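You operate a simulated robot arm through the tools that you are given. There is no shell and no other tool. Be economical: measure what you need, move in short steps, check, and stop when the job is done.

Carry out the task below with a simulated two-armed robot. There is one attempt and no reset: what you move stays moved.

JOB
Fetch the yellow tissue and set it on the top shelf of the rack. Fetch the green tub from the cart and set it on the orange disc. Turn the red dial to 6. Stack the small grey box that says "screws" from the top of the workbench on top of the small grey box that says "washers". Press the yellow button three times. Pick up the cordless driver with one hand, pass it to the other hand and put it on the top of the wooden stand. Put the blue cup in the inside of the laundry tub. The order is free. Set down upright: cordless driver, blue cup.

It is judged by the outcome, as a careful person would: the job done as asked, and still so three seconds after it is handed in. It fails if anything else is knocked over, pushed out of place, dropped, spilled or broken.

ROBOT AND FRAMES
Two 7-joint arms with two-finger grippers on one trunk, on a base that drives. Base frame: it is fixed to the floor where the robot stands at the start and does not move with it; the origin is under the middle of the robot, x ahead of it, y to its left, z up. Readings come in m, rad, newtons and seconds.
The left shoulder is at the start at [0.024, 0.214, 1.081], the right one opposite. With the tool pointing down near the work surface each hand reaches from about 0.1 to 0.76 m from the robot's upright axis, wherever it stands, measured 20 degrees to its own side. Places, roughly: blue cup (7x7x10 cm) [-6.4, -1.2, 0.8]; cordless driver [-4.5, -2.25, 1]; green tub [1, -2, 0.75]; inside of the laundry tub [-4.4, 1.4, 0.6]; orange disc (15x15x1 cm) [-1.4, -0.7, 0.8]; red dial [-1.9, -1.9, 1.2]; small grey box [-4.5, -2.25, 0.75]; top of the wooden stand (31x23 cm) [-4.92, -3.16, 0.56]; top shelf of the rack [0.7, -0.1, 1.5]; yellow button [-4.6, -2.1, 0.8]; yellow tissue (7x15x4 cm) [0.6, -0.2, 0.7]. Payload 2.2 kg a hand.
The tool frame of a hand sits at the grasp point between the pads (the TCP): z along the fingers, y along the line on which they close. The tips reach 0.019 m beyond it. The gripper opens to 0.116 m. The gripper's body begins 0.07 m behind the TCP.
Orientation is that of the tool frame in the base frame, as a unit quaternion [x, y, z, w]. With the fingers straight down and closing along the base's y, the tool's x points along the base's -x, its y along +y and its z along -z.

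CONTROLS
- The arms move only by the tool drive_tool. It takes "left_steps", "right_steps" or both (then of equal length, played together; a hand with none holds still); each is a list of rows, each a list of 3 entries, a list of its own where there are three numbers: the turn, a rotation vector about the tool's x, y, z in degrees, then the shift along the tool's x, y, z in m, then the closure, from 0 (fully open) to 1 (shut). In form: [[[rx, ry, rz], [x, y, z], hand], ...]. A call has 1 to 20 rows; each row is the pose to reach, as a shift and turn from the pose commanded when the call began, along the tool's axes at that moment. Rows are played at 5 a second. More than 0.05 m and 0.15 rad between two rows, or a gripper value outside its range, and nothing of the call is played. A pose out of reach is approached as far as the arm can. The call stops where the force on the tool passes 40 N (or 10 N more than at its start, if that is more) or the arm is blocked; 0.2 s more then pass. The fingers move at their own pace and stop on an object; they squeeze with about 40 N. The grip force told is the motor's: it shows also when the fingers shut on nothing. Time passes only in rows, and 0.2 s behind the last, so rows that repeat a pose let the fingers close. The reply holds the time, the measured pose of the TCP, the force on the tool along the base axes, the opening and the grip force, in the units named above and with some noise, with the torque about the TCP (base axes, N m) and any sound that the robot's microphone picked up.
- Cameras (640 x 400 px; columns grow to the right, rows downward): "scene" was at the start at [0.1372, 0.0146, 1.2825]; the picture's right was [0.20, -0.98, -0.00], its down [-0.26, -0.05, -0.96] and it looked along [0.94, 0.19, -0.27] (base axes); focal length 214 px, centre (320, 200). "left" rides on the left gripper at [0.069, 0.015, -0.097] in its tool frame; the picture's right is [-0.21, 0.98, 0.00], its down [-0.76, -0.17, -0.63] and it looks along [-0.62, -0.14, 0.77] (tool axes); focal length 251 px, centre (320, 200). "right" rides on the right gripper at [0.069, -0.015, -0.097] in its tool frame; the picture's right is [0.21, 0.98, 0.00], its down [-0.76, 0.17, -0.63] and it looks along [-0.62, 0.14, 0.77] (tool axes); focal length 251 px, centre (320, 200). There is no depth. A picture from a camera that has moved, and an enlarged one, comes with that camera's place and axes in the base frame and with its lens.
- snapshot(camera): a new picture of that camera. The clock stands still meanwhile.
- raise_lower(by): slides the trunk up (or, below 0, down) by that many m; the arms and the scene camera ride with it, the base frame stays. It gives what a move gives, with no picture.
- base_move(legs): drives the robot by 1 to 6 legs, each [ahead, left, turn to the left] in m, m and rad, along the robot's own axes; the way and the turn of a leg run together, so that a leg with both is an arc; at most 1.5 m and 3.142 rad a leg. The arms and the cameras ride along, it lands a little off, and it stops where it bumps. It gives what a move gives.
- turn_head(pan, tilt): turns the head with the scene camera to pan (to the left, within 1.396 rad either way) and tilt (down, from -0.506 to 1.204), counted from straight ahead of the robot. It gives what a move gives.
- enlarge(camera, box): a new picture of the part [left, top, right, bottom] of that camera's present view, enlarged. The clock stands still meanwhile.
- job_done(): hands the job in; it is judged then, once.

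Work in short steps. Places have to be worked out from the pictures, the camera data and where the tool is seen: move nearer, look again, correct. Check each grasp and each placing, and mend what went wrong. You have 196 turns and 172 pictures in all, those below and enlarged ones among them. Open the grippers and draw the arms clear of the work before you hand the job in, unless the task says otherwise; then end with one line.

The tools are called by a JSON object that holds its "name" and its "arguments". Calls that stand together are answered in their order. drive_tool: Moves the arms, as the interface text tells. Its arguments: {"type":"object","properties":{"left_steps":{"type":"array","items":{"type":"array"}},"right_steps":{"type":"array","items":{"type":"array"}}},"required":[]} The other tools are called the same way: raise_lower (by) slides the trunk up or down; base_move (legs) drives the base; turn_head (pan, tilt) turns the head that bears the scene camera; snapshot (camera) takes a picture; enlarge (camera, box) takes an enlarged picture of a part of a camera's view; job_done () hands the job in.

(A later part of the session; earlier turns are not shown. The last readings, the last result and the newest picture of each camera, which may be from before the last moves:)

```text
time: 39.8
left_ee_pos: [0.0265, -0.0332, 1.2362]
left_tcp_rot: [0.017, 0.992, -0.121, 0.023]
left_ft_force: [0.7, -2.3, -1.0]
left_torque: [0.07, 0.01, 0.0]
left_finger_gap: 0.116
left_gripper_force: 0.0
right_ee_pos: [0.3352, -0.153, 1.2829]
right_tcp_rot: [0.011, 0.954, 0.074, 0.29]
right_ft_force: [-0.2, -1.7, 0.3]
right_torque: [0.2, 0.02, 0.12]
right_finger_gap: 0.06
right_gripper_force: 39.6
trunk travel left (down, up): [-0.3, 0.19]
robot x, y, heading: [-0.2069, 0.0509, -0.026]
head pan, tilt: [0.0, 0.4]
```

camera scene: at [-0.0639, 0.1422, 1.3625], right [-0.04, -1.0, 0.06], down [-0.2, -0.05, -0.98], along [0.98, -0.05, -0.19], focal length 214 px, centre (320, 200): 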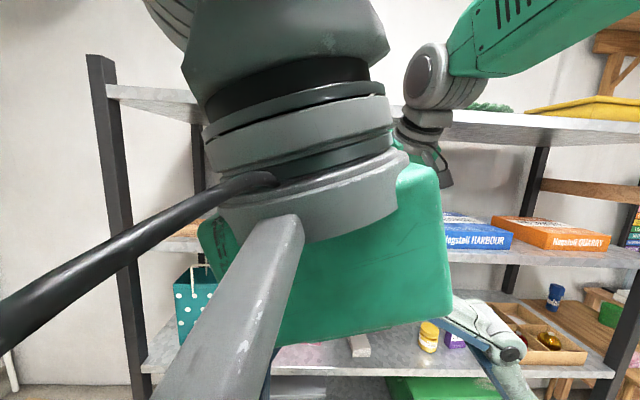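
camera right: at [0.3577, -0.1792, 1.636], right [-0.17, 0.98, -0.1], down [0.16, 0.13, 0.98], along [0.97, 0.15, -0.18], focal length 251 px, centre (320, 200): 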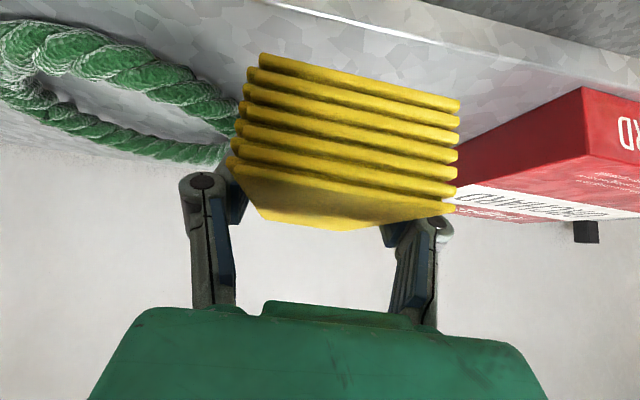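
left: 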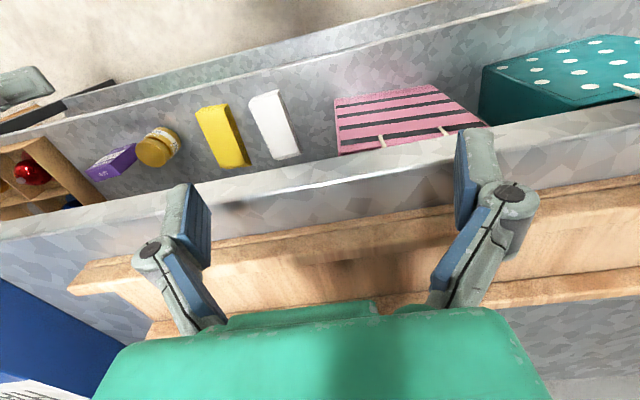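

Now it is at rest, with no forces. I check the posture with pictures.

{"name": "snapshot", "arguments": {"camera": "scene"}}

{"name": "snapshot", "arguments": {"camera": "right"}}

```text
146 pictures are left
camera scene: at [-0.0781, -0.0156, 1.3531], right [-0.47, -0.88, -0.01], down [-0.27, 0.15, -0.95], along [0.84, -0.44, -0.31], focal length 214 px, centre (320, 200)
```

scene: 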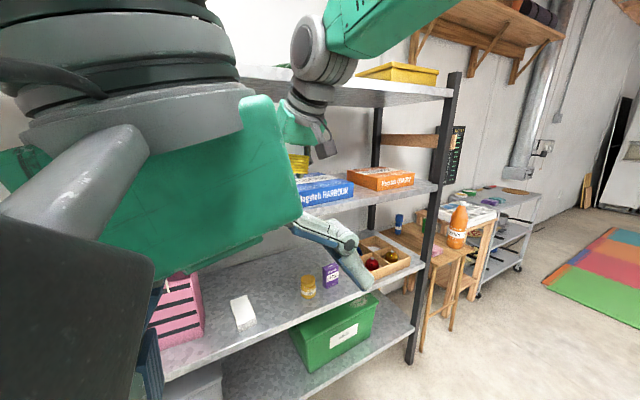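

```text
145 pictures are left
camera right: at [0.2256, -0.1776, 1.3212], right [-0.2, 0.98, 0.02], down [0.27, 0.03, 0.96], along [0.94, 0.2, -0.27], focal length 251 px, centre (320, 200)
```

right: 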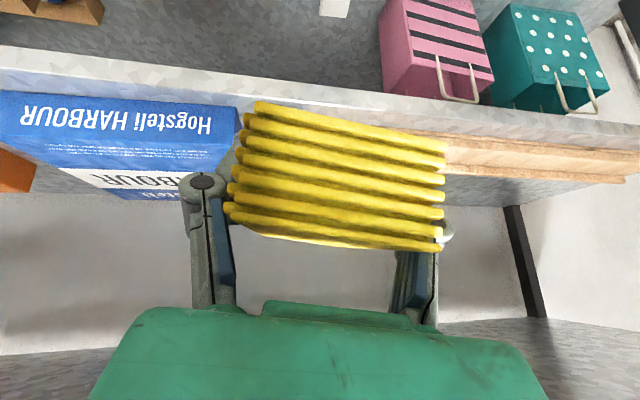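

The tissue is still held and the rack is unharmed. The left hand sits against the head, so I move it left and then forward in small steps.

{"name": "drive_tool", "arguments": {"left_steps": [[[0, 0, 0], [-0.01, 0.03, 0], 0], [[0, 0, 0], [-0.02, 0.06, 0], 0], [[0, 0, 0], [-0.03, 0.09, 0], 0], [[0, 0, 0], [-0.05, 0.12, 0], 0], [[0, 0, 0], [-0.07, 0.15, 0], 0], [[0, 0, 0], [-0.09, 0.18, 0], 0], [[0, 0, 0], [-0.11, 0.21, 0], 0], [[0, 0, 0], [-0.12, 0.24, 0], 0]]}}

{"name": "turn_head", "arguments": {"pan": 0.05, "tilt": 0.3}}

{"name": "snapshot", "arguments": {"camera": "scene"}}

```text
time: 41.6
left_ee_pos: [0.1568, 0.2189, 1.1799]
left_tcp_rot: [0.04, 0.991, -0.123, 0.026]
left_ft_force: [0.7, 0.0, -0.3]
left_torque: [-0.03, 0.07, -0.01]
left_finger_gap: 0.1159
left_gripper_force: 0.0
right_ee_pos: [0.342, -0.1171, 1.2782]
right_tcp_rot: [0.005, 0.957, 0.061, 0.284]
right_ft_force: [-0.3, 0.0, -1.4]
right_torque: [0.05, 0.0, 0.04]
right_finger_gap: 0.06
right_gripper_force: 39.8
trunk travel left (down, up): [-0.3, 0.19]
robot x, y, heading: [-0.2018, 0.0582, -0.03]
head pan, tilt: [0.0, 0.4]
```

```text
time: 42.3
left_ee_pos: [0.1575, 0.3197, 1.1689]
left_tcp_rot: [0.035, 0.986, -0.158, 0.029]
left_ft_force: [-0.2, 1.7, -0.5]
left_torque: [-0.15, 0.04, -0.01]
left_finger_gap: 0.1161
left_gripper_force: 0.0
right_ee_pos: [0.3404, -0.0044, 1.2961]
right_tcp_rot: [-0.009, 0.956, 0.026, 0.293]
right_ft_force: [0.2, 2.1, -0.2]
right_torque: [-0.23, -0.02, -0.12]
right_finger_gap: 0.06
right_gripper_force: 40.3
trunk travel left (down, up): [-0.3, 0.19]
robot x, y, heading: [-0.2066, 0.0791, -0.032]
head pan, tilt: [0.051, 0.3]
```

```text
144 pictures are left
camera scene: at [-0.0626, 0.1538, 1.3514], right [0.02, -1.0, 0.06], down [-0.3, -0.06, -0.95], along [0.95, 0.0, -0.3], focal length 214 px, centre (320, 200)
```

scene: 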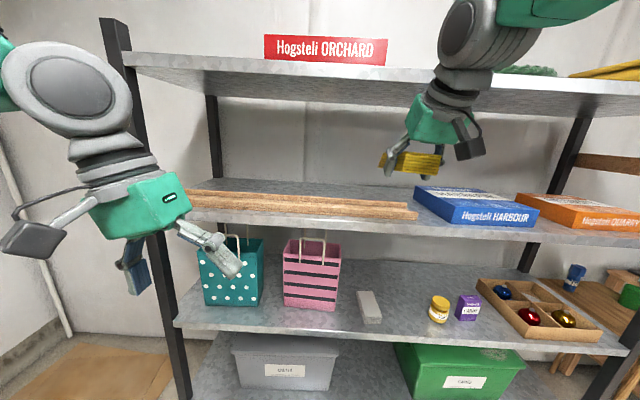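

The robot leans between two rests, as if it stands on something. I look down at the floor around the base.

{"name": "turn_head", "arguments": {"pan": 0.0, "tilt": 1.2}}

{"name": "snapshot", "arguments": {"camera": "scene"}}

{"name": "turn_head", "arguments": {"pan": 1.3, "tilt": 1.0}}

{"name": "snapshot", "arguments": {"camera": "scene"}}

{"name": "turn_head", "arguments": {"pan": -1.3, "tilt": 1.0}}

{"name": "snapshot", "arguments": {"camera": "scene"}}

```text
time: 43.5
left_ee_pos: [0.1538, 0.2152, 1.1802]
left_tcp_rot: [0.039, 0.992, -0.121, 0.026]
left_ft_force: [0.5, 0.7, -0.8]
left_torque: [0.01, 0.0, -0.04]
left_finger_gap: 0.1162
left_gripper_force: 0.1
right_ee_pos: [0.3417, -0.1196, 1.2768]
right_tcp_rot: [0.005, 0.957, 0.062, 0.284]
right_ft_force: [-0.4, -0.3, -0.7]
right_torque: [0.04, 0.05, 0.03]
right_finger_gap: 0.0597
right_gripper_force: 40.3
trunk travel left (down, up): [-0.3, 0.19]
robot x, y, heading: [-0.2042, 0.0578, -0.027]
head pan, tilt: [0.0, 1.201]
```

```text
143 pictures are left
camera scene: at [-0.0962, 0.0745, 1.2812], right [-0.02, -1.0, 0.02], down [-0.93, 0.02, -0.36], along [0.36, -0.03, -0.93], focal length 214 px, centre (320, 200)
```

scene: 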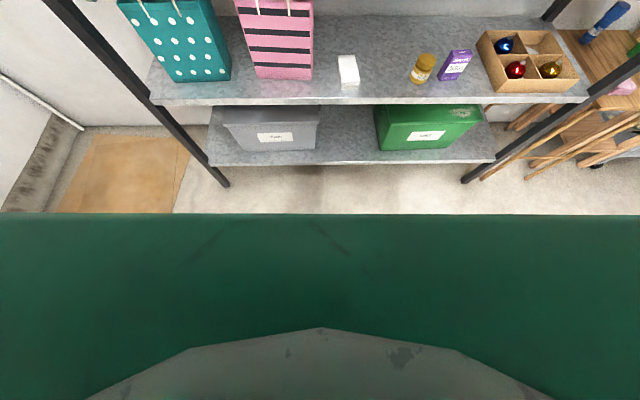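

```text
time: 45.0
left_ee_pos: [0.1521, 0.2969, 1.1746]
left_tcp_rot: [0.037, 0.988, -0.147, 0.03]
left_ft_force: [-0.4, 0.8, 1.4]
left_torque: [-0.09, 0.04, 0.03]
left_finger_gap: 0.1161
left_gripper_force: 0.2
right_ee_pos: [0.3347, -0.0296, 1.2996]
right_tcp_rot: [-0.006, 0.954, 0.035, 0.296]
right_ft_force: [0.5, 2.3, 0.6]
right_torque: [-0.17, 0.02, -0.12]
right_finger_gap: 0.0598
right_gripper_force: 40.5
trunk travel left (down, up): [-0.3, 0.19]
robot x, y, heading: [-0.2077, 0.0702, -0.026]
head pan, tilt: [1.3, 1.0]
```

```text
142 pictures are left
camera scene: at [-0.1412, 0.1575, 1.2936], right [0.96, -0.29, 0.0], down [-0.25, -0.81, -0.53], along [0.16, 0.5, -0.85], focal length 214 px, centre (320, 200)
```

scene: 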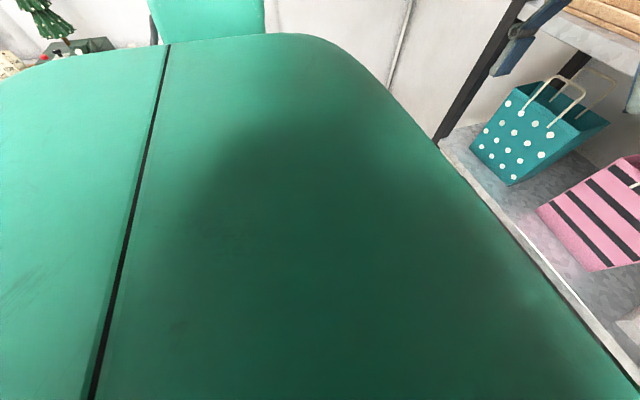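

```text
time: 47.3
left_ee_pos: [0.1514, 0.1853, 1.1859]
left_tcp_rot: [0.04, 0.993, -0.11, 0.029]
left_ft_force: [0.3, -0.4, -0.6]
left_torque: [0.05, -0.01, -0.04]
left_finger_gap: 0.116
left_gripper_force: 0.0
right_ee_pos: [0.3365, -0.1533, 1.2768]
right_tcp_rot: [0.01, 0.955, 0.074, 0.287]
right_ft_force: [-1.2, -2.0, -0.1]
right_torque: [0.15, 0.05, 0.08]
right_finger_gap: 0.0598
right_gripper_force: 39.9
trunk travel left (down, up): [-0.3, 0.19]
robot x, y, heading: [-0.2028, 0.0498, -0.028]
head pan, tilt: [-1.3, 1.0]
```

```text
141 pictures are left
camera scene: at [-0.1405, -0.0327, 1.2943], right [-0.97, -0.24, 0.0], down [-0.21, 0.82, -0.53], along [0.13, -0.52, -0.85], focal length 214 px, centre (320, 200)
```

scene: 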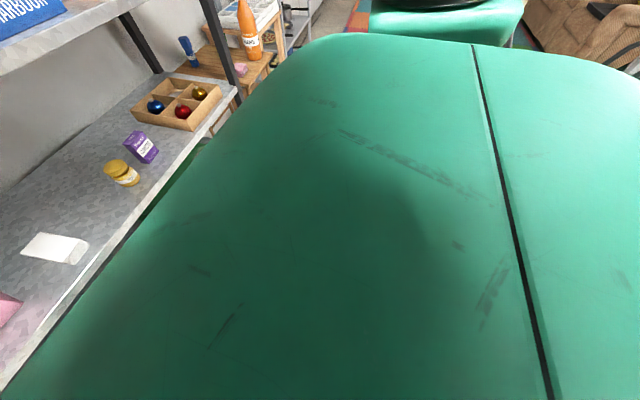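

I can't see the floor, but at x≈-0.41 the robot stood level. I drive back there and watch the lean.

{"name": "base_move", "arguments": {"legs": [[-0.2, 0, 0]]}}

{"name": "turn_head", "arguments": {"pan": 0.0, "tilt": 0.4}}

{"name": "snapshot", "arguments": {"camera": "scene"}}

```text
time: 48.9
left_ee_pos: [-0.0373, 0.3223, 1.1678]
left_tcp_rot: [0.031, 0.987, -0.157, 0.027]
left_ft_force: [0.0, 0.5, 0.1]
left_torque: [-0.1, 0.05, -0.04]
left_finger_gap: 0.1161
left_gripper_force: 0.1
right_ee_pos: [0.1481, -0.0005, 1.2919]
right_tcp_rot: [-0.013, 0.956, 0.027, 0.29]
right_ft_force: [-0.1, 1.9, -1.1]
right_torque: [-0.2, -0.02, -0.1]
right_finger_gap: 0.0599
right_gripper_force: 39.8
trunk travel left (down, up): [-0.3, 0.19]
robot x, y, heading: [-0.4028, 0.0811, -0.021]
head pan, tilt: [-1.3, 1.0]
```

```text
time: 50.4
left_ee_pos: [-0.0481, 0.2275, 1.1825]
left_tcp_rot: [0.03, 0.992, -0.117, 0.026]
left_ft_force: [-1.0, 0.2, -0.9]
left_torque: [-0.15, -0.12, -0.03]
left_finger_gap: 0.116
left_gripper_force: 0.2
right_ee_pos: [0.1414, -0.0996, 1.2781]
right_tcp_rot: [-0.007, 0.956, 0.066, 0.287]
right_ft_force: [1.5, 1.0, -1.6]
right_torque: [-0.1, 0.06, -0.04]
right_finger_gap: 0.0603
right_gripper_force: 40.3
trunk travel left (down, up): [-0.3, 0.19]
robot x, y, heading: [-0.4067, 0.0714, -0.013]
head pan, tilt: [0.0, 0.4]
```

```text
140 pictures are left
camera scene: at [-0.2614, 0.0204, 1.3411], right [-0.02, -1.0, -0.04], down [-0.4, 0.04, -0.92], along [0.92, 0.0, -0.4], focal length 214 px, centre (320, 200)
```

scene: 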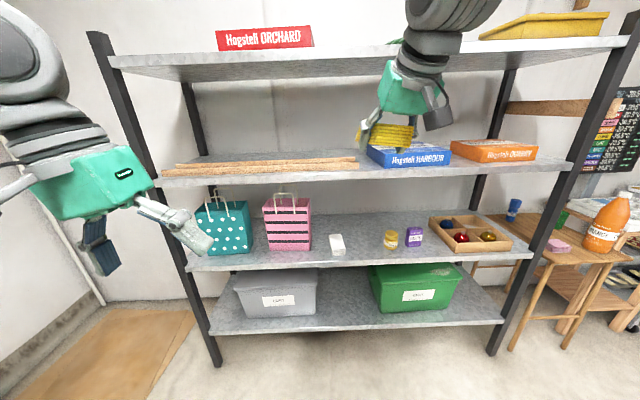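

The sway persists as a lightly damped mode; lowering the trunk well down should help. I lower by 0.25 m and watch.

{"name": "raise_lower", "arguments": {"by": -0.25}}

{"name": "turn_head", "arguments": {"pan": 0.0, "tilt": 0.3}}

{"name": "turn_head", "arguments": {"pan": 0.0, "tilt": 0.4}}

{"name": "turn_head", "arguments": {"pan": 0.0, "tilt": 0.3}}

{"name": "turn_head", "arguments": {"pan": 0.0, "tilt": 0.4}}

```text
time: 53.0
left_ee_pos: [-0.0467, 0.2329, 0.9357]
left_tcp_rot: [0.032, 0.992, -0.119, 0.029]
left_ft_force: [0.1, -0.2, -0.9]
left_torque: [0.02, -0.01, -0.01]
left_finger_gap: 0.116
left_gripper_force: 0.1
right_ee_pos: [0.1399, -0.0982, 1.0342]
right_tcp_rot: [-0.003, 0.955, 0.063, 0.291]
right_ft_force: [-1.6, -0.5, -1.5]
right_torque: [0.02, -0.03, 0.0]
right_finger_gap: 0.0596
right_gripper_force: 40.1
trunk travel left (down, up): [-0.05, 0.44]
robot x, y, heading: [-0.405, 0.0718, -0.02]
head pan, tilt: [0.0, 0.4]
```

```text
time: 53.6
left_ee_pos: [-0.0448, 0.2089, 0.9397]
left_tcp_rot: [0.034, 0.993, -0.108, 0.029]
left_ft_force: [0.8, -0.9, 0.2]
left_torque: [0.12, 0.05, -0.04]
left_finger_gap: 0.1159
left_gripper_force: 0.1
right_ee_pos: [0.1386, -0.1266, 1.0305]
right_tcp_rot: [0.003, 0.954, 0.073, 0.291]
right_ft_force: [-0.2, -2.8, 0.7]
right_torque: [0.15, 0.05, 0.07]
right_finger_gap: 0.0596
right_gripper_force: 40.0
trunk travel left (down, up): [-0.05, 0.44]
robot x, y, heading: [-0.4017, 0.0716, -0.023]
head pan, tilt: [0.0, 0.3]
```

```text
time: 54.3
left_ee_pos: [-0.0482, 0.2229, 0.9389]
left_tcp_rot: [0.035, 0.992, -0.115, 0.029]
left_ft_force: [0.2, -0.9, -0.8]
left_torque: [0.11, -0.02, -0.02]
left_finger_gap: 0.1161
left_gripper_force: 0.1
right_ee_pos: [0.1365, -0.1106, 1.0331]
right_tcp_rot: [0.002, 0.955, 0.067, 0.29]
right_ft_force: [-1.1, -2.4, 0.0]
right_torque: [0.16, 0.0, 0.05]
right_finger_gap: 0.0595
right_gripper_force: 40.0
trunk travel left (down, up): [-0.05, 0.44]
robot x, y, heading: [-0.4048, 0.0764, -0.024]
head pan, tilt: [0.0, 0.4]
```

```text
time: 55.0
left_ee_pos: [-0.0462, 0.2584, 0.9343]
left_tcp_rot: [0.033, 0.991, -0.129, 0.029]
left_ft_force: [-0.1, -0.9, -0.1]
left_torque: [0.02, -0.03, 0.0]
left_finger_gap: 0.1157
left_gripper_force: 0.0
right_ee_pos: [0.1379, -0.0713, 1.0378]
right_tcp_rot: [-0.006, 0.955, 0.054, 0.29]
right_ft_force: [0.1, 0.0, -0.5]
right_torque: [0.01, 0.04, -0.01]
right_finger_gap: 0.0596
right_gripper_force: 39.9
trunk travel left (down, up): [-0.05, 0.44]
robot x, y, heading: [-0.4017, 0.0821, -0.025]
head pan, tilt: [0.0, 0.3]
```

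```text
time: 55.6
left_ee_pos: [-0.0464, 0.2842, 0.9309]
left_tcp_rot: [0.03, 0.989, -0.142, 0.029]
left_ft_force: [0.2, 2.0, 0.5]
left_torque: [-0.17, -0.01, -0.02]
left_finger_gap: 0.116
left_gripper_force: 0.0
right_ee_pos: [0.1395, -0.0413, 1.0401]
right_tcp_rot: [-0.011, 0.956, 0.042, 0.291]
right_ft_force: [0.1, 3.1, -0.9]
right_torque: [-0.2, 0.02, -0.16]
right_finger_gap: 0.0595
right_gripper_force: 39.6
trunk travel left (down, up): [-0.05, 0.44]
robot x, y, heading: [-0.4043, 0.0928, -0.019]
head pan, tilt: [0.0, 0.4]
```

Amplitude is smaller now; I keep waiting to see it damp.

{"name": "turn_head", "arguments": {"pan": 0.0, "tilt": 0.41}}

{"name": "turn_head", "arguments": {"pan": 0.0, "tilt": 0.4}}

{"name": "turn_head", "arguments": {"pan": 0.0, "tilt": 0.41}}

{"name": "turn_head", "arguments": {"pan": 0.0, "tilt": 0.4}}

{"name": "turn_head", "arguments": {"pan": 0.0, "tilt": 0.41}}

{"name": "turn_head", "arguments": {"pan": 0.0, "tilt": 0.4}}

```text
time: 56.2
left_ee_pos: [-0.047, 0.2702, 0.9325]
left_tcp_rot: [0.031, 0.99, -0.136, 0.029]
left_ft_force: [-0.5, 0.5, -0.5]
left_torque: [-0.11, -0.02, 0.02]
left_finger_gap: 0.116
left_gripper_force: 0.0
right_ee_pos: [0.139, -0.0583, 1.0386]
right_tcp_rot: [-0.01, 0.955, 0.048, 0.293]
right_ft_force: [-0.6, 1.9, 0.3]
right_torque: [-0.14, 0.03, -0.1]
right_finger_gap: 0.0594
right_gripper_force: 39.8
trunk travel left (down, up): [-0.05, 0.44]
robot x, y, heading: [-0.4029, 0.0868, -0.022]
head pan, tilt: [0.0, 0.41]
```

```text
time: 56.9
left_ee_pos: [-0.0471, 0.2246, 0.9379]
left_tcp_rot: [0.034, 0.992, -0.114, 0.029]
left_ft_force: [-0.1, -1.1, 0.5]
left_torque: [0.13, 0.0, 0.02]
left_finger_gap: 0.1159
left_gripper_force: 0.1
right_ee_pos: [0.1373, -0.1097, 1.0334]
right_tcp_rot: [0.001, 0.954, 0.067, 0.291]
right_ft_force: [0.0, -2.3, -0.4]
right_torque: [0.17, 0.0, 0.11]
right_finger_gap: 0.0594
right_gripper_force: 40.2
trunk travel left (down, up): [-0.05, 0.44]
robot x, y, heading: [-0.403, 0.08, -0.017]
head pan, tilt: [0.0, 0.4]
```

```text
time: 57.5
left_ee_pos: [-0.047, 0.2248, 0.9384]
left_tcp_rot: [0.035, 0.992, -0.115, 0.029]
left_ft_force: [-1.1, -1.1, 0.1]
left_torque: [0.11, 0.0, -0.01]
left_finger_gap: 0.1162
left_gripper_force: 0.2
right_ee_pos: [0.1385, -0.1082, 1.0333]
right_tcp_rot: [0.001, 0.954, 0.067, 0.291]
right_ft_force: [0.1, -1.2, 0.9]
right_torque: [0.16, 0.02, 0.07]
right_finger_gap: 0.0595
right_gripper_force: 40.1
trunk travel left (down, up): [-0.05, 0.44]
robot x, y, heading: [-0.4047, 0.074, -0.021]
head pan, tilt: [0.0, 0.41]
```

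```text
time: 58.1
left_ee_pos: [-0.0475, 0.2671, 0.9325]
left_tcp_rot: [0.03, 0.99, -0.134, 0.029]
left_ft_force: [0.9, 0.2, -0.1]
left_torque: [-0.02, 0.01, 0.0]
left_finger_gap: 0.1163
left_gripper_force: 0.1
right_ee_pos: [0.139, -0.0612, 1.0376]
right_tcp_rot: [-0.008, 0.955, 0.049, 0.292]
right_ft_force: [-0.2, 1.1, -0.3]
right_torque: [-0.1, -0.02, -0.06]
right_finger_gap: 0.0593
right_gripper_force: 40.3
trunk travel left (down, up): [-0.05, 0.44]
robot x, y, heading: [-0.4002, 0.0851, -0.018]
head pan, tilt: [0.0, 0.4]
```

```text
time: 58.7
left_ee_pos: [-0.0476, 0.278, 0.9315]
left_tcp_rot: [0.031, 0.989, -0.138, 0.03]
left_ft_force: [0.6, 0.7, 0.5]
left_torque: [-0.1, -0.02, -0.02]
left_finger_gap: 0.1159
left_gripper_force: 0.1
right_ee_pos: [0.1388, -0.0495, 1.0397]
right_tcp_rot: [-0.01, 0.956, 0.044, 0.291]
right_ft_force: [0.5, 2.7, 0.7]
right_torque: [-0.15, 0.03, -0.13]
right_finger_gap: 0.0593
right_gripper_force: 40.0
trunk travel left (down, up): [-0.05, 0.44]
robot x, y, heading: [-0.4028, 0.0892, -0.022]
head pan, tilt: [0.0, 0.41]
```

```text
time: 59.3
left_ee_pos: [-0.0477, 0.2425, 0.9351]
left_tcp_rot: [0.034, 0.992, -0.122, 0.029]
left_ft_force: [-0.8, -0.3, -0.7]
left_torque: [0.04, 0.0, -0.01]
left_finger_gap: 0.1159
left_gripper_force: 0.1
right_ee_pos: [0.1376, -0.0879, 1.0353]
right_tcp_rot: [-0.003, 0.955, 0.059, 0.292]
right_ft_force: [0.7, -0.4, 0.2]
right_torque: [0.06, 0.02, 0.0]
right_finger_gap: 0.0594
right_gripper_force: 40.0
trunk travel left (down, up): [-0.05, 0.44]
robot x, y, heading: [-0.4007, 0.0804, -0.022]
head pan, tilt: [0.0, 0.4]
```

The sway is about 2.7 s period and slowly damping with the trunk low. I test a long hold through drive_tool and see whether it damps too.

{"name": "drive_tool", "arguments": {"right_steps": [[[0, 0, 0], [0, 0, 0], 0.6], [[0, 0, 0], [0, 0, 0], 0.6], [[0, 0, 0], [0, 0, 0], 0.6], [[0, 0, 0], [0, 0, 0], 0.6], [[0, 0, 0], [0, 0, 0], 0.6], [[0, 0, 0], [0, 0, 0], 0.6], [[0, 0, 0], [0, 0, 0], 0.6], [[0, 0, 0], [0, 0, 0], 0.6], [[0, 0, 0], [0, 0, 0], 0.6], [[0, 0, 0], [0, 0, 0], 0.6], [[0, 0, 0], [0, 0, 0], 0.6], [[0, 0, 0], [0, 0, 0], 0.6], [[0, 0, 0], [0, 0, 0], 0.6], [[0, 0, 0], [0, 0, 0], 0.6], [[0, 0, 0], [0, 0, 0], 0.6], [[0, 0, 0], [0, 0, 0], 0.6], [[0, 0, 0], [0, 0, 0], 0.6], [[0, 0, 0], [0, 0, 0], 0.6], [[0, 0, 0], [0, 0, 0], 0.6], [[0, 0, 0], [0, 0, 0], 0.6]]}}

{"name": "turn_head", "arguments": {"pan": 0.0, "tilt": 0.41}}

{"name": "turn_head", "arguments": {"pan": 0.0, "tilt": 0.4}}

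{"name": "snapshot", "arguments": {"camera": "right"}}

```text
time: 63.5
left_ee_pos: [-0.0462, 0.2685, 0.9327]
left_tcp_rot: [0.032, 0.99, -0.133, 0.029]
left_ft_force: [0.2, 2.0, 0.4]
left_torque: [-0.14, 0.05, -0.03]
left_finger_gap: 0.116
left_gripper_force: 0.1
right_ee_pos: [0.139, -0.0609, 1.0385]
right_tcp_rot: [-0.007, 0.955, 0.049, 0.292]
right_ft_force: [0.6, 1.3, 0.0]
right_torque: [-0.1, 0.02, -0.08]
right_finger_gap: 0.0593
right_gripper_force: 40.4
trunk travel left (down, up): [-0.05, 0.44]
robot x, y, heading: [-0.4053, 0.083, -0.022]
head pan, tilt: [0.0, 0.4]
```

```text
time: 64.1
left_ee_pos: [-0.0464, 0.2534, 0.9346]
left_tcp_rot: [0.033, 0.991, -0.127, 0.029]
left_ft_force: [0.8, 0.4, 0.6]
left_torque: [-0.03, 0.01, -0.03]
left_finger_gap: 0.116
left_gripper_force: 0.0
right_ee_pos: [0.1387, -0.0753, 1.0375]
right_tcp_rot: [-0.006, 0.955, 0.055, 0.291]
right_ft_force: [0.5, -0.5, 0.5]
right_torque: [-0.02, 0.0, -0.01]
right_finger_gap: 0.0591
right_gripper_force: 40.1
trunk travel left (down, up): [-0.05, 0.44]
robot x, y, heading: [-0.3982, 0.0863, -0.018]
head pan, tilt: [0.0, 0.41]
```

```text
time: 64.7
left_ee_pos: [-0.0483, 0.2368, 0.936]
left_tcp_rot: [0.032, 0.992, -0.121, 0.029]
left_ft_force: [-0.1, -0.7, 0.0]
left_torque: [0.1, -0.04, -0.01]
left_finger_gap: 0.116
left_gripper_force: 0.0
right_ee_pos: [0.1383, -0.0944, 1.0345]
right_tcp_rot: [-0.002, 0.955, 0.061, 0.291]
right_ft_force: [-0.2, -0.5, -1.2]
right_torque: [0.05, -0.01, 0.05]
right_finger_gap: 0.0594
right_gripper_force: 40.6
trunk travel left (down, up): [-0.05, 0.44]
robot x, y, heading: [-0.3974, 0.0795, -0.019]
head pan, tilt: [0.0, 0.4]
```

```text
139 pictures are left
camera right: at [0.0284, -0.119, 1.0742], right [-0.22, 0.98, -0.01], down [0.27, 0.07, 0.96], along [0.94, 0.21, -0.28], focal length 251 px, centre (320, 200)
```

right: 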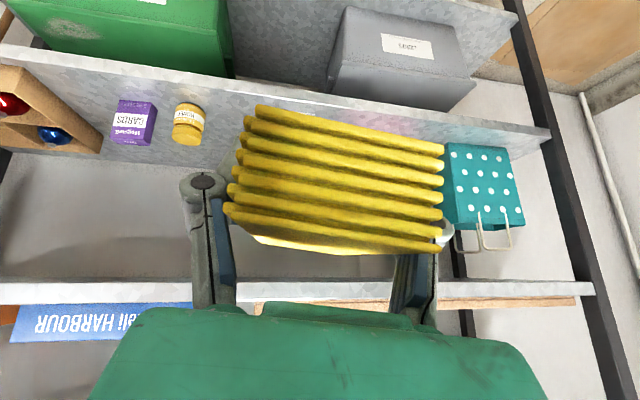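

Sway is decaying well. The tissue droops ~8° at its far end and is rolled ~6°, so I correct the tool attitude, then raise the trunk only moderately.

{"name": "drive_tool", "arguments": {"right_steps": [[[3.2, -4, -0.7], [0, 0, 0], 0.6], [[6.4, -8, -1.5], [0, 0, 0], 0.6], [[6.4, -8, -1.5], [0, 0, 0], 0.6]]}}

{"name": "raise_lower", "arguments": {"by": 0.3}}

{"name": "snapshot", "arguments": {"camera": "right"}}

```text
time: 65.5
left_ee_pos: [-0.0472, 0.2401, 0.936]
left_tcp_rot: [0.034, 0.991, -0.123, 0.029]
left_ft_force: [0.9, -0.5, 0.7]
left_torque: [0.11, 0.02, 0.01]
left_finger_gap: 0.1158
left_gripper_force: 0.0
right_ee_pos: [0.1385, -0.0903, 1.039]
right_tcp_rot: [0.005, 0.933, 0.003, 0.36]
right_ft_force: [-0.4, -0.2, -0.8]
right_torque: [0.05, -0.03, 0.09]
right_finger_gap: 0.0598
right_gripper_force: 40.2
trunk travel left (down, up): [-0.05, 0.44]
robot x, y, heading: [-0.4031, 0.0829, -0.023]
head pan, tilt: [0.0, 0.4]
```

```text
time: 68.5
left_ee_pos: [-0.047, 0.2547, 1.2338]
left_tcp_rot: [0.033, 0.991, -0.128, 0.029]
left_ft_force: [0.8, 0.2, -0.3]
left_torque: [-0.02, -0.03, 0.04]
left_finger_gap: 0.1159
left_gripper_force: 0.1
right_ee_pos: [0.138, -0.0745, 1.3402]
right_tcp_rot: [0.002, 0.933, -0.002, 0.36]
right_ft_force: [0.6, 0.5, -0.7]
right_torque: [-0.04, -0.01, 0.01]
right_finger_gap: 0.0595
right_gripper_force: 39.9
trunk travel left (down, up): [-0.35, 0.14]
robot x, y, heading: [-0.3998, 0.0827, -0.022]
head pan, tilt: [0.0, 0.4]
```

```text
138 pictures are left
camera right: at [0.0227, -0.0891, 1.3651], right [-0.15, 0.98, -0.15], down [0.14, 0.17, 0.98], along [0.98, 0.13, -0.16], focal length 251 px, centre (320, 200)
```

right: 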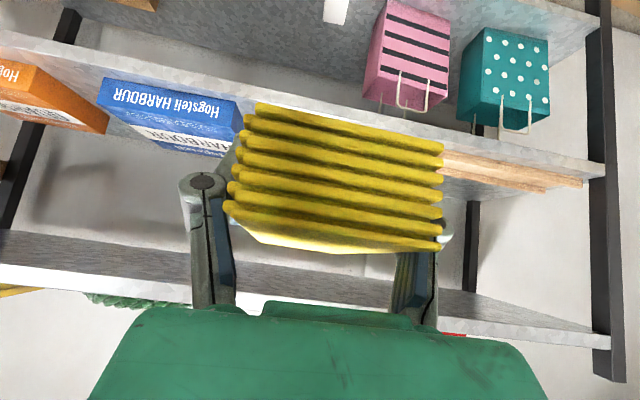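

Level now. I raise the hand about 0.29 m with the arm, then check.

{"name": "drive_tool", "arguments": {"right_steps": [[[0, 0, 0], [-0.027, 0, -0.03], 0.6], [[0, 0, 0], [-0.054, 0, -0.06], 0.6], [[0, 0, 0], [-0.081, 0, -0.09], 0.6], [[0, 0, 0], [-0.108, 0, -0.12], 0.6], [[0, 0, 0], [-0.135, 0, -0.15], 0.6], [[0, 0, 0], [-0.162, 0, -0.18], 0.6], [[0, 0, 0], [-0.19, 0, -0.21], 0.6], [[0, 0, 0], [-0.195, 0, -0.215], 0.6], [[0, 0, 0], [-0.195, 0, -0.215], 0.6], [[0, 0, 0], [-0.195, 0, -0.215], 0.6]]}}

{"name": "snapshot", "arguments": {"camera": "scene"}}

```text
time: 70.7
left_ee_pos: [-0.0458, 0.2497, 1.2347]
left_tcp_rot: [0.033, 0.991, -0.126, 0.029]
left_ft_force: [0.7, 0.3, -0.5]
left_torque: [-0.02, 0.05, 0.0]
left_finger_gap: 0.1161
left_gripper_force: 0.1
right_ee_pos: [0.1378, -0.0808, 1.6263]
right_tcp_rot: [0.004, 0.933, -0.001, 0.359]
right_ft_force: [-0.5, -0.4, -0.1]
right_torque: [-0.02, 0.03, 0.02]
right_finger_gap: 0.0599
right_gripper_force: 39.9
right hand out of reach, approached as far as the arm can: row 8, 9, 10
trunk travel left (down, up): [-0.35, 0.14]
robot x, y, heading: [-0.4004, 0.0817, -0.018]
head pan, tilt: [0.0, 0.4]
```

```text
137 pictures are left
camera scene: at [-0.2629, 0.077, 1.395], right [-0.02, -1.0, 0.0], down [-0.39, 0.01, -0.92], along [0.92, -0.02, -0.39], focal length 214 px, centre (320, 200)
```

scene: 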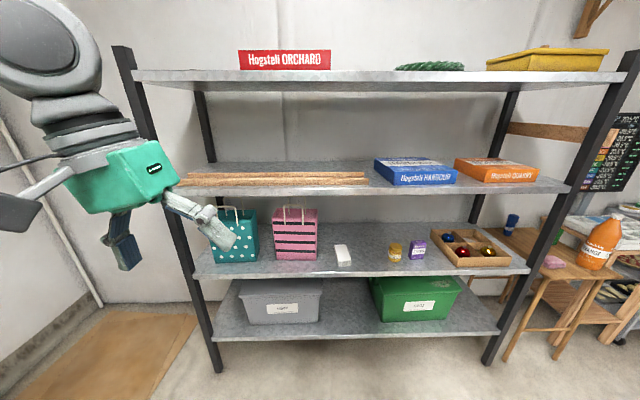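

Level and steady, with y≈-0.08 in the free gap. I drive straight in 0.45 m.

{"name": "base_move", "arguments": {"legs": [[0.45, 0, 0.0]]}}

{"name": "turn_head", "arguments": {"pan": -0.15, "tilt": -0.2}}

{"name": "snapshot", "arguments": {"camera": "right"}}

{"name": "snapshot", "arguments": {"camera": "scene"}}

```text
time: 73.4
left_ee_pos: [0.4045, 0.2415, 1.2342]
left_tcp_rot: [0.03, 0.991, -0.126, 0.03]
left_ft_force: [-0.8, -0.3, 0.1]
left_torque: [0.06, 0.0, -0.01]
left_finger_gap: 0.1161
left_gripper_force: 0.0
right_ee_pos: [0.586, -0.0885, 1.6269]
right_tcp_rot: [0.001, 0.932, 0.001, 0.362]
right_ft_force: [0.0, 0.4, 0.5]
right_torque: [0.01, -0.02, 0.01]
right_finger_gap: 0.0596
right_gripper_force: 40.4
trunk travel left (down, up): [-0.35, 0.14]
robot x, y, heading: [0.0506, 0.0718, -0.021]
head pan, tilt: [0.0, 0.4]
```

```text
time: 74.4
left_ee_pos: [0.4016, 0.2417, 1.2351]
left_tcp_rot: [0.031, 0.991, -0.127, 0.031]
left_ft_force: [-1.0, -0.7, 0.2]
left_torque: [0.0, -0.03, 0.01]
left_finger_gap: 0.1161
left_gripper_force: 0.2
right_ee_pos: [0.5839, -0.088, 1.6294]
right_tcp_rot: [0.002, 0.932, 0.0, 0.361]
right_ft_force: [-0.7, -0.3, -0.2]
right_torque: [0.02, 0.0, 0.0]
right_finger_gap: 0.0598
right_gripper_force: 39.6
trunk travel left (down, up): [-0.35, 0.14]
robot x, y, heading: [0.047, 0.0761, -0.018]
head pan, tilt: [-0.15, -0.201]
```

```text
136 pictures are left
camera right: at [0.4689, -0.1023, 1.6543], right [-0.15, 0.98, -0.14], down [0.13, 0.17, 0.98], along [0.98, 0.13, -0.16], focal length 251 px, centre (320, 200)
```

right: 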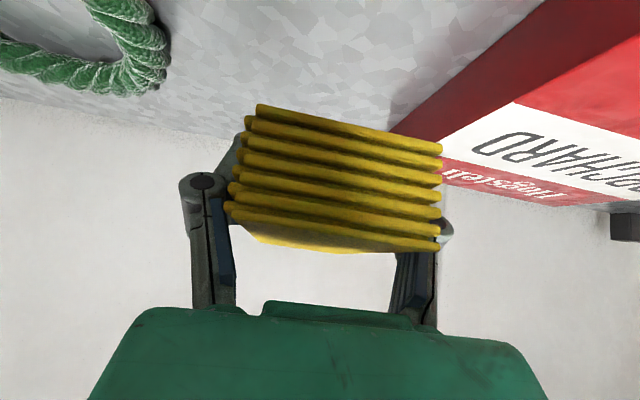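

```text
135 pictures are left
camera scene: at [0.1754, 0.0576, 1.4497], right [-0.17, -0.99, 0.0], down [0.19, -0.03, -0.98], along [0.97, -0.16, 0.2], focal length 214 px, centre (320, 200)
```

scene: 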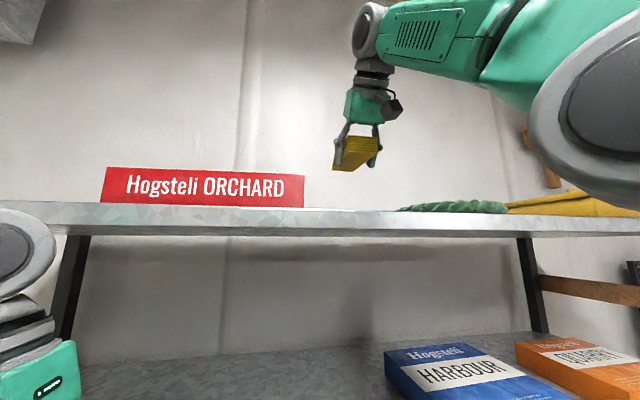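

Tissue bottom ≈1.585, shelf ≈1.503. I lower 0.072 m and check.

{"name": "drive_tool", "arguments": {"right_steps": [[[0, 0, 0], [0.0202, 0, 0.0222], 0.6], [[0, 0, 0], [0.0336, 0, 0.037], 0.6], [[0, 0, 0], [0.0437, 0, 0.0482], 0.6], [[0, 0, 0], [0.0484, 0, 0.0534], 0.6], [[0, 0, 0], [0.0484, 0, 0.0534], 0.6]]}}

{"name": "enlarge", "arguments": {"camera": "scene", "box": [260, 120, 460, 245]}}

```text
time: 75.6
left_ee_pos: [0.4031, 0.2421, 1.2352]
left_tcp_rot: [0.031, 0.991, -0.127, 0.031]
left_ft_force: [-0.1, 0.0, -0.4]
left_torque: [-0.01, 0.0, 0.01]
left_finger_gap: 0.1162
left_gripper_force: 0.1
right_ee_pos: [0.5856, -0.0874, 1.5565]
right_tcp_rot: [0.002, 0.932, 0.001, 0.361]
right_ft_force: [0.9, -0.1, -0.6]
right_torque: [0.01, 0.01, 0.01]
right_finger_gap: 0.0596
right_gripper_force: 39.8
trunk travel left (down, up): [-0.35, 0.14]
robot x, y, heading: [0.0522, 0.0705, -0.019]
head pan, tilt: [-0.15, -0.201]
```

```text
3.20 times, centred on (360, 182) of scene
camera zoom: at [0.1756, 0.0573, 1.4497], right [-0.17, -0.99, 0.0], down [0.19, -0.03, -0.98], along [0.97, -0.16, 0.2], focal length 686 px, centre (192, 256)
```

zoom: 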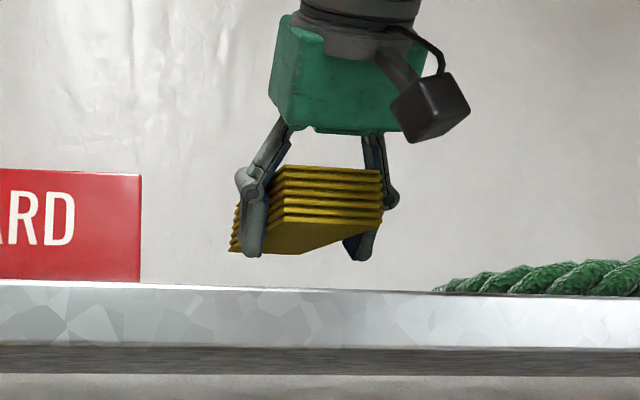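

Finger tips (z≈1.535) hang lower than the tissue's underside (~1.55). I lower another 0.028 so tips are just above the shelf, leaving ~1 cm for the tissue.

{"name": "drive_tool", "arguments": {"right_steps": [[[0, 0, 0], [0.01, 0, 0.011], 0.6], [[0, 0, 0], [0.0188, 0, 0.0207], 0.6], [[0, 0, 0], [0.0188, 0, 0.0207], 0.6]]}}

{"name": "enlarge", "arguments": {"camera": "scene", "box": [260, 120, 460, 245]}}

```text
time: 76.4
left_ee_pos: [0.4017, 0.2434, 1.235]
left_tcp_rot: [0.031, 0.991, -0.126, 0.03]
left_ft_force: [-0.1, 0.2, 0.9]
left_torque: [-0.02, 0.0, 0.03]
left_finger_gap: 0.1161
left_gripper_force: 0.1
right_ee_pos: [0.583, -0.0867, 1.527]
right_tcp_rot: [0.001, 0.932, 0.0, 0.362]
right_ft_force: [-0.5, 0.1, 0.0]
right_torque: [0.01, 0.0, -0.03]
right_finger_gap: 0.0596
right_gripper_force: 40.4
trunk travel left (down, up): [-0.35, 0.14]
robot x, y, heading: [0.047, 0.0756, -0.021]
head pan, tilt: [-0.15, -0.201]
```

```text
3.20 times, centred on (360, 182) of scene
camera zoom: at [0.1753, 0.0569, 1.4497], right [-0.17, -0.99, 0.0], down [0.19, -0.03, -0.98], along [0.97, -0.16, 0.2], focal length 686 px, centre (192, 256)
```

zoom: 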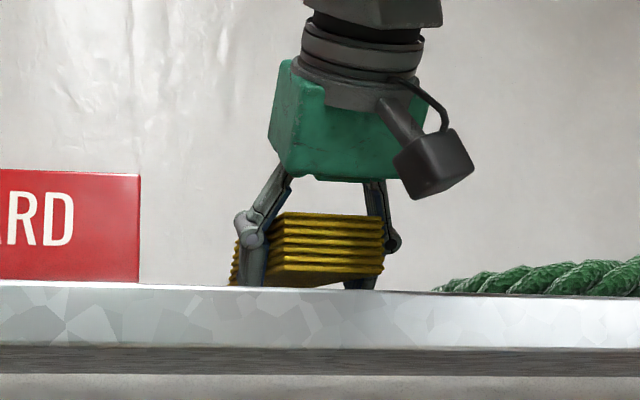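

Tips nearly touch. I release gently.

{"name": "drive_tool", "arguments": {"right_steps": [[[0, 0, 0], [0.002, 0, 0.0022], 0.5], [[0, 0, 0], [0.002, 0, 0.0022], 0.46], [[0, 0, 0], [0.002, 0, 0.0022], 0.42], [[0, 0, 0], [0.002, 0, 0.0022], 0.3], [[0, 0, 0], [0.002, 0, 0.0022], 0.15], [[0, 0, 0], [0.002, 0, 0.0022], 0.0], [[0, 0, 0], [0.002, 0, 0.0022], 0.0]]}}

{"name": "snapshot", "arguments": {"camera": "right"}}

{"name": "enlarge", "arguments": {"camera": "scene", "box": [260, 120, 460, 245]}}

```text
time: 78.0
left_ee_pos: [0.402, 0.2415, 1.2356]
left_tcp_rot: [0.032, 0.991, -0.126, 0.031]
left_ft_force: [0.1, -0.2, -0.6]
left_torque: [-0.01, -0.02, 0.03]
left_finger_gap: 0.1158
left_gripper_force: 0.0
right_ee_pos: [0.5839, -0.0859, 1.5248]
right_tcp_rot: [0.001, 0.932, 0.0, 0.362]
right_ft_force: [0.0, -0.7, 0.3]
right_torque: [-0.01, 0.04, -0.01]
right_finger_gap: 0.116
right_gripper_force: 0.0
trunk travel left (down, up): [-0.35, 0.14]
robot x, y, heading: [0.0508, 0.0749, -0.021]
head pan, tilt: [-0.15, -0.201]
```

```text
132 pictures are left
camera right: at [0.4687, -0.1019, 1.5502], right [-0.15, 0.98, -0.14], down [0.13, 0.17, 0.98], along [0.98, 0.13, -0.16], focal length 251 px, centre (320, 200)
```

right: 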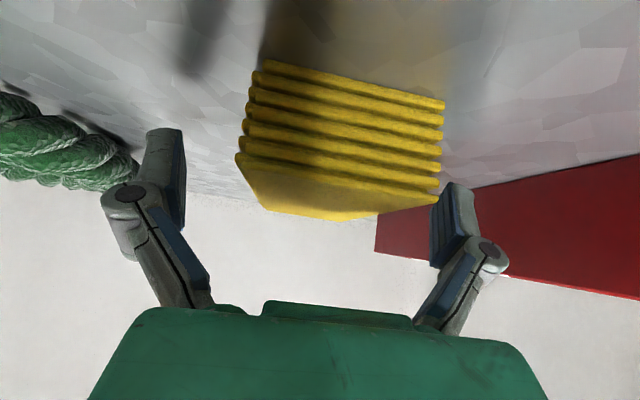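

```text
3.20 times, centred on (360, 182) of scene
camera zoom: at [0.1753, 0.0573, 1.4497], right [-0.17, -0.99, 0.0], down [0.19, -0.03, -0.98], along [0.97, -0.16, 0.2], focal length 686 px, centre (192, 256)
```

zoom: 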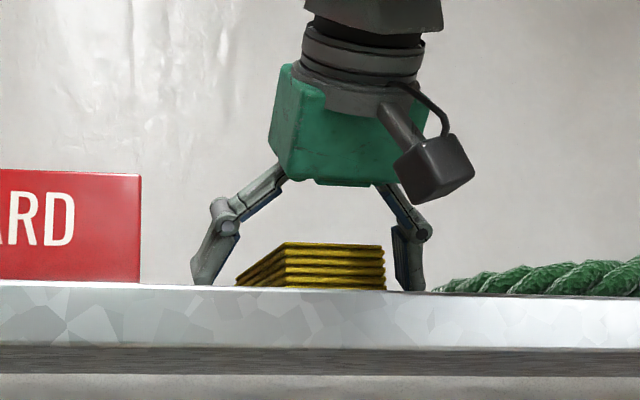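

The tissue lies flat on the top shelf. I lift the hand straight up, then back the base away and lower the trunk.

{"name": "drive_tool", "arguments": {"right_steps": [[[0, 0, 0], [-0.027, 0, -0.03], 0.0], [[0, 0, 0], [-0.054, 0, -0.06], 0.0], [[0, 0, 0], [-0.067, 0, -0.074], 0.0]]}}

{"name": "base_move", "arguments": {"legs": [[-0.5, 0, 0]]}}

{"name": "raise_lower", "arguments": {"by": -0.25}}

{"name": "turn_head", "arguments": {"pan": 0.0, "tilt": 0.0}}

{"name": "snapshot", "arguments": {"camera": "scene"}}

{"name": "turn_head", "arguments": {"pan": -1.2, "tilt": 0.3}}

{"name": "snapshot", "arguments": {"camera": "scene"}}

```text
time: 78.8
left_ee_pos: [0.4032, 0.2436, 1.2344]
left_tcp_rot: [0.031, 0.991, -0.126, 0.029]
left_ft_force: [-0.7, 0.3, -0.4]
left_torque: [0.04, 0.0, 0.01]
left_finger_gap: 0.1158
left_gripper_force: 0.0
right_ee_pos: [0.5863, -0.0846, 1.623]
right_tcp_rot: [0.0, 0.933, -0.001, 0.359]
right_ft_force: [-0.2, 0.0, 0.7]
right_torque: [-0.02, -0.02, 0.01]
right_finger_gap: 0.1157
right_gripper_force: 0.2
trunk travel left (down, up): [-0.35, 0.14]
robot x, y, heading: [0.0476, 0.0748, -0.027]
head pan, tilt: [-0.15, -0.201]
```

```text
time: 81.8
left_ee_pos: [-0.098, 0.2516, 1.2353]
left_tcp_rot: [0.028, 0.991, -0.125, 0.03]
left_ft_force: [0.3, 0.0, -0.4]
left_torque: [0.01, 0.01, 0.03]
left_finger_gap: 0.1158
left_gripper_force: 0.1
right_ee_pos: [0.0884, -0.0752, 1.6245]
right_tcp_rot: [-0.003, 0.933, 0.002, 0.361]
right_ft_force: [-0.5, 0.3, 0.4]
right_torque: [-0.01, -0.01, 0.03]
right_finger_gap: 0.1158
right_gripper_force: 0.0
trunk travel left (down, up): [-0.35, 0.14]
robot x, y, heading: [-0.4492, 0.078, -0.012]
head pan, tilt: [-0.15, -0.201]
```

```text
time: 84.4
left_ee_pos: [-0.1011, 0.251, 0.9858]
left_tcp_rot: [0.027, 0.991, -0.125, 0.033]
left_ft_force: [0.4, -0.5, -0.2]
left_torque: [0.01, 0.0, 0.0]
left_finger_gap: 0.1159
left_gripper_force: 0.1
right_ee_pos: [0.0839, -0.0758, 1.376]
right_tcp_rot: [-0.003, 0.932, 0.002, 0.363]
right_ft_force: [-0.2, 0.1, -0.5]
right_torque: [0.0, 0.0, 0.0]
right_finger_gap: 0.1158
right_gripper_force: 0.2
trunk travel left (down, up): [-0.1, 0.39]
robot x, y, heading: [-0.4482, 0.0787, -0.006]
head pan, tilt: [-0.15, -0.201]
```

```text
time: 85.1
left_ee_pos: [-0.1012, 0.2516, 0.9867]
left_tcp_rot: [0.028, 0.991, -0.125, 0.031]
left_ft_force: [0.0, -0.2, -0.2]
left_torque: [-0.01, 0.02, -0.02]
left_finger_gap: 0.116
left_gripper_force: 0.0
right_ee_pos: [0.0835, -0.0759, 1.3765]
right_tcp_rot: [-0.003, 0.932, 0.002, 0.362]
right_ft_force: [-0.3, 0.1, 0.4]
right_torque: [0.0, 0.0, 0.01]
right_finger_gap: 0.1162
right_gripper_force: 0.2
trunk travel left (down, up): [-0.1, 0.39]
robot x, y, heading: [-0.4511, 0.0826, -0.005]
head pan, tilt: [0.0, 0.0]
```

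```text
130 pictures are left
camera scene: at [-0.3157, 0.0776, 1.1823], right [-0.01, -1.0, 0.0], down [0.0, 0.0, -1.0], along [1.0, -0.01, 0.0], focal length 214 px, centre (320, 200)
```

scene: 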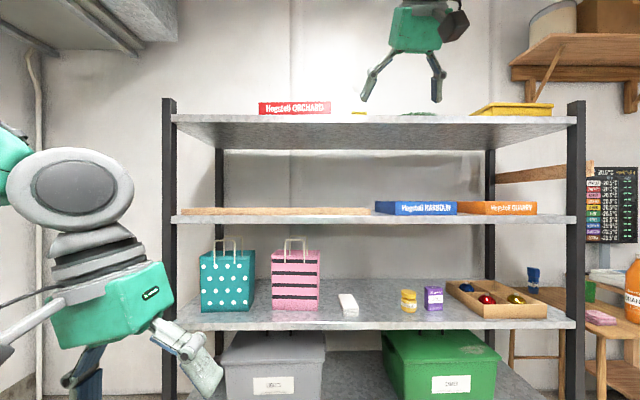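

```text
time: 86.5
left_ee_pos: [-0.1003, 0.2509, 0.9846]
left_tcp_rot: [0.027, 0.991, -0.125, 0.032]
left_ft_force: [-0.1, 1.1, 0.5]
left_torque: [0.0, -0.01, -0.01]
left_finger_gap: 0.116
left_gripper_force: 0.1
right_ee_pos: [0.0844, -0.0764, 1.377]
right_tcp_rot: [-0.004, 0.932, 0.002, 0.362]
right_ft_force: [0.1, 0.3, 0.1]
right_torque: [-0.01, 0.02, -0.02]
right_finger_gap: 0.116
right_gripper_force: 0.1
trunk travel left (down, up): [-0.1, 0.39]
robot x, y, heading: [-0.4487, 0.0785, -0.008]
head pan, tilt: [-1.201, 0.3]
```

```text
129 pictures are left
camera scene: at [-0.3727, -0.009, 1.1548], right [-0.94, -0.35, 0.0], down [-0.11, 0.28, -0.96], along [0.34, -0.89, -0.3], focal length 214 px, centre (320, 200)
```

scene: 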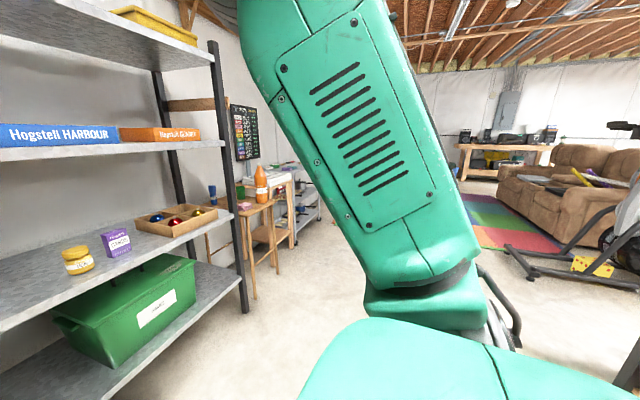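

The tissue is in place. I bring both arms into a compact, vertical travel pose.

{"name": "drive_tool", "arguments": {"right_steps": [[[0, 4.7, 0], [0.034, -0.01, 0.018], 0], [[0, 9.3, 0], [0.068, -0.021, 0.037], 0], [[0, 14, 0], [0.101, -0.031, 0.055], 0], [[0, 18.7, 0], [0.135, -0.042, 0.074], 0], [[0, 23.3, 0], [0.169, -0.052, 0.092], 0], [[0, 28, 0], [0.203, -0.063, 0.111], 0], [[0, 32.7, 0], [0.236, -0.073, 0.129], 0], [[0, 37.3, 0], [0.27, -0.084, 0.148], 0], [[0, 42, 0], [0.304, -0.094, 0.166], 0]], "left_steps": [[[-1.6, 0.4, 0], [0, 0.009, 0], 0], [[-3.1, 0.9, 0], [0, 0.018, 0], 0], [[-4.7, 1.3, 0], [0, 0.027, 0], 0], [[-6.2, 1.7, 0], [0, 0.036, 0], 0], [[-7.8, 2.2, 0], [0, 0.044, 0], 0], [[-9.3, 2.6, 0], [0, 0.053, 0], 0], [[-10.9, 3, 0], [0, 0.062, 0], 0], [[-12.4, 3.5, 0], [0, 0.071, 0], 0], [[-14, 3.9, 0], [0, 0.08, 0], 0]]}}

{"name": "turn_head", "arguments": {"pan": -1.2, "tilt": 0.3}}

{"name": "snapshot", "arguments": {"camera": "scene"}}

```text
time: 88.5
left_ee_pos: [-0.0943, 0.3285, 0.9666]
left_tcp_rot: [0.027, 1.0, -0.002, 0.003]
left_ft_force: [0.2, -0.4, -0.2]
left_torque: [-0.01, 0.0, -0.01]
left_finger_gap: 0.116
left_gripper_force: 0.0
right_ee_pos: [-0.0296, -0.1722, 1.0478]
right_tcp_rot: [-0.003, 1.0, 0.002, 0.004]
right_ft_force: [-0.1, 0.0, 0.2]
right_torque: [0.02, -0.02, -0.04]
right_finger_gap: 0.1159
right_gripper_force: 0.0
trunk travel left (down, up): [-0.1, 0.39]
robot x, y, heading: [-0.4536, 0.0819, -0.011]
head pan, tilt: [-1.201, 0.3]
```

```text
time: 89.1
left_ee_pos: [-0.0963, 0.3279, 0.966]
left_tcp_rot: [0.027, 1.0, -0.002, 0.002]
left_ft_force: [-0.2, 0.1, 0.6]
left_torque: [-0.01, 0.01, -0.03]
left_finger_gap: 0.1162
left_gripper_force: 0.0
right_ee_pos: [-0.029, -0.1711, 1.0509]
right_tcp_rot: [-0.002, 1.0, 0.001, 0.005]
right_ft_force: [-0.3, 0.5, 0.3]
right_torque: [-0.02, 0.01, 0.01]
right_finger_gap: 0.1157
right_gripper_force: 0.0
trunk travel left (down, up): [-0.1, 0.39]
robot x, y, heading: [-0.4485, 0.0763, -0.01]
head pan, tilt: [-1.201, 0.3]
```

```text
128 pictures are left
camera scene: at [-0.373, -0.0099, 1.1547], right [-0.94, -0.35, 0.0], down [-0.11, 0.28, -0.96], along [0.34, -0.89, -0.3], focal length 214 px, centre (320, 200)
```

scene: 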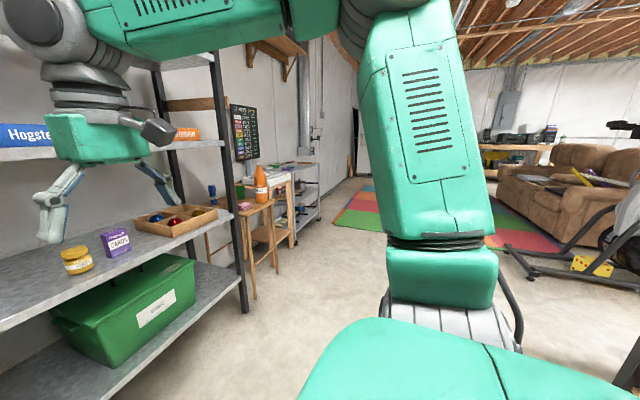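

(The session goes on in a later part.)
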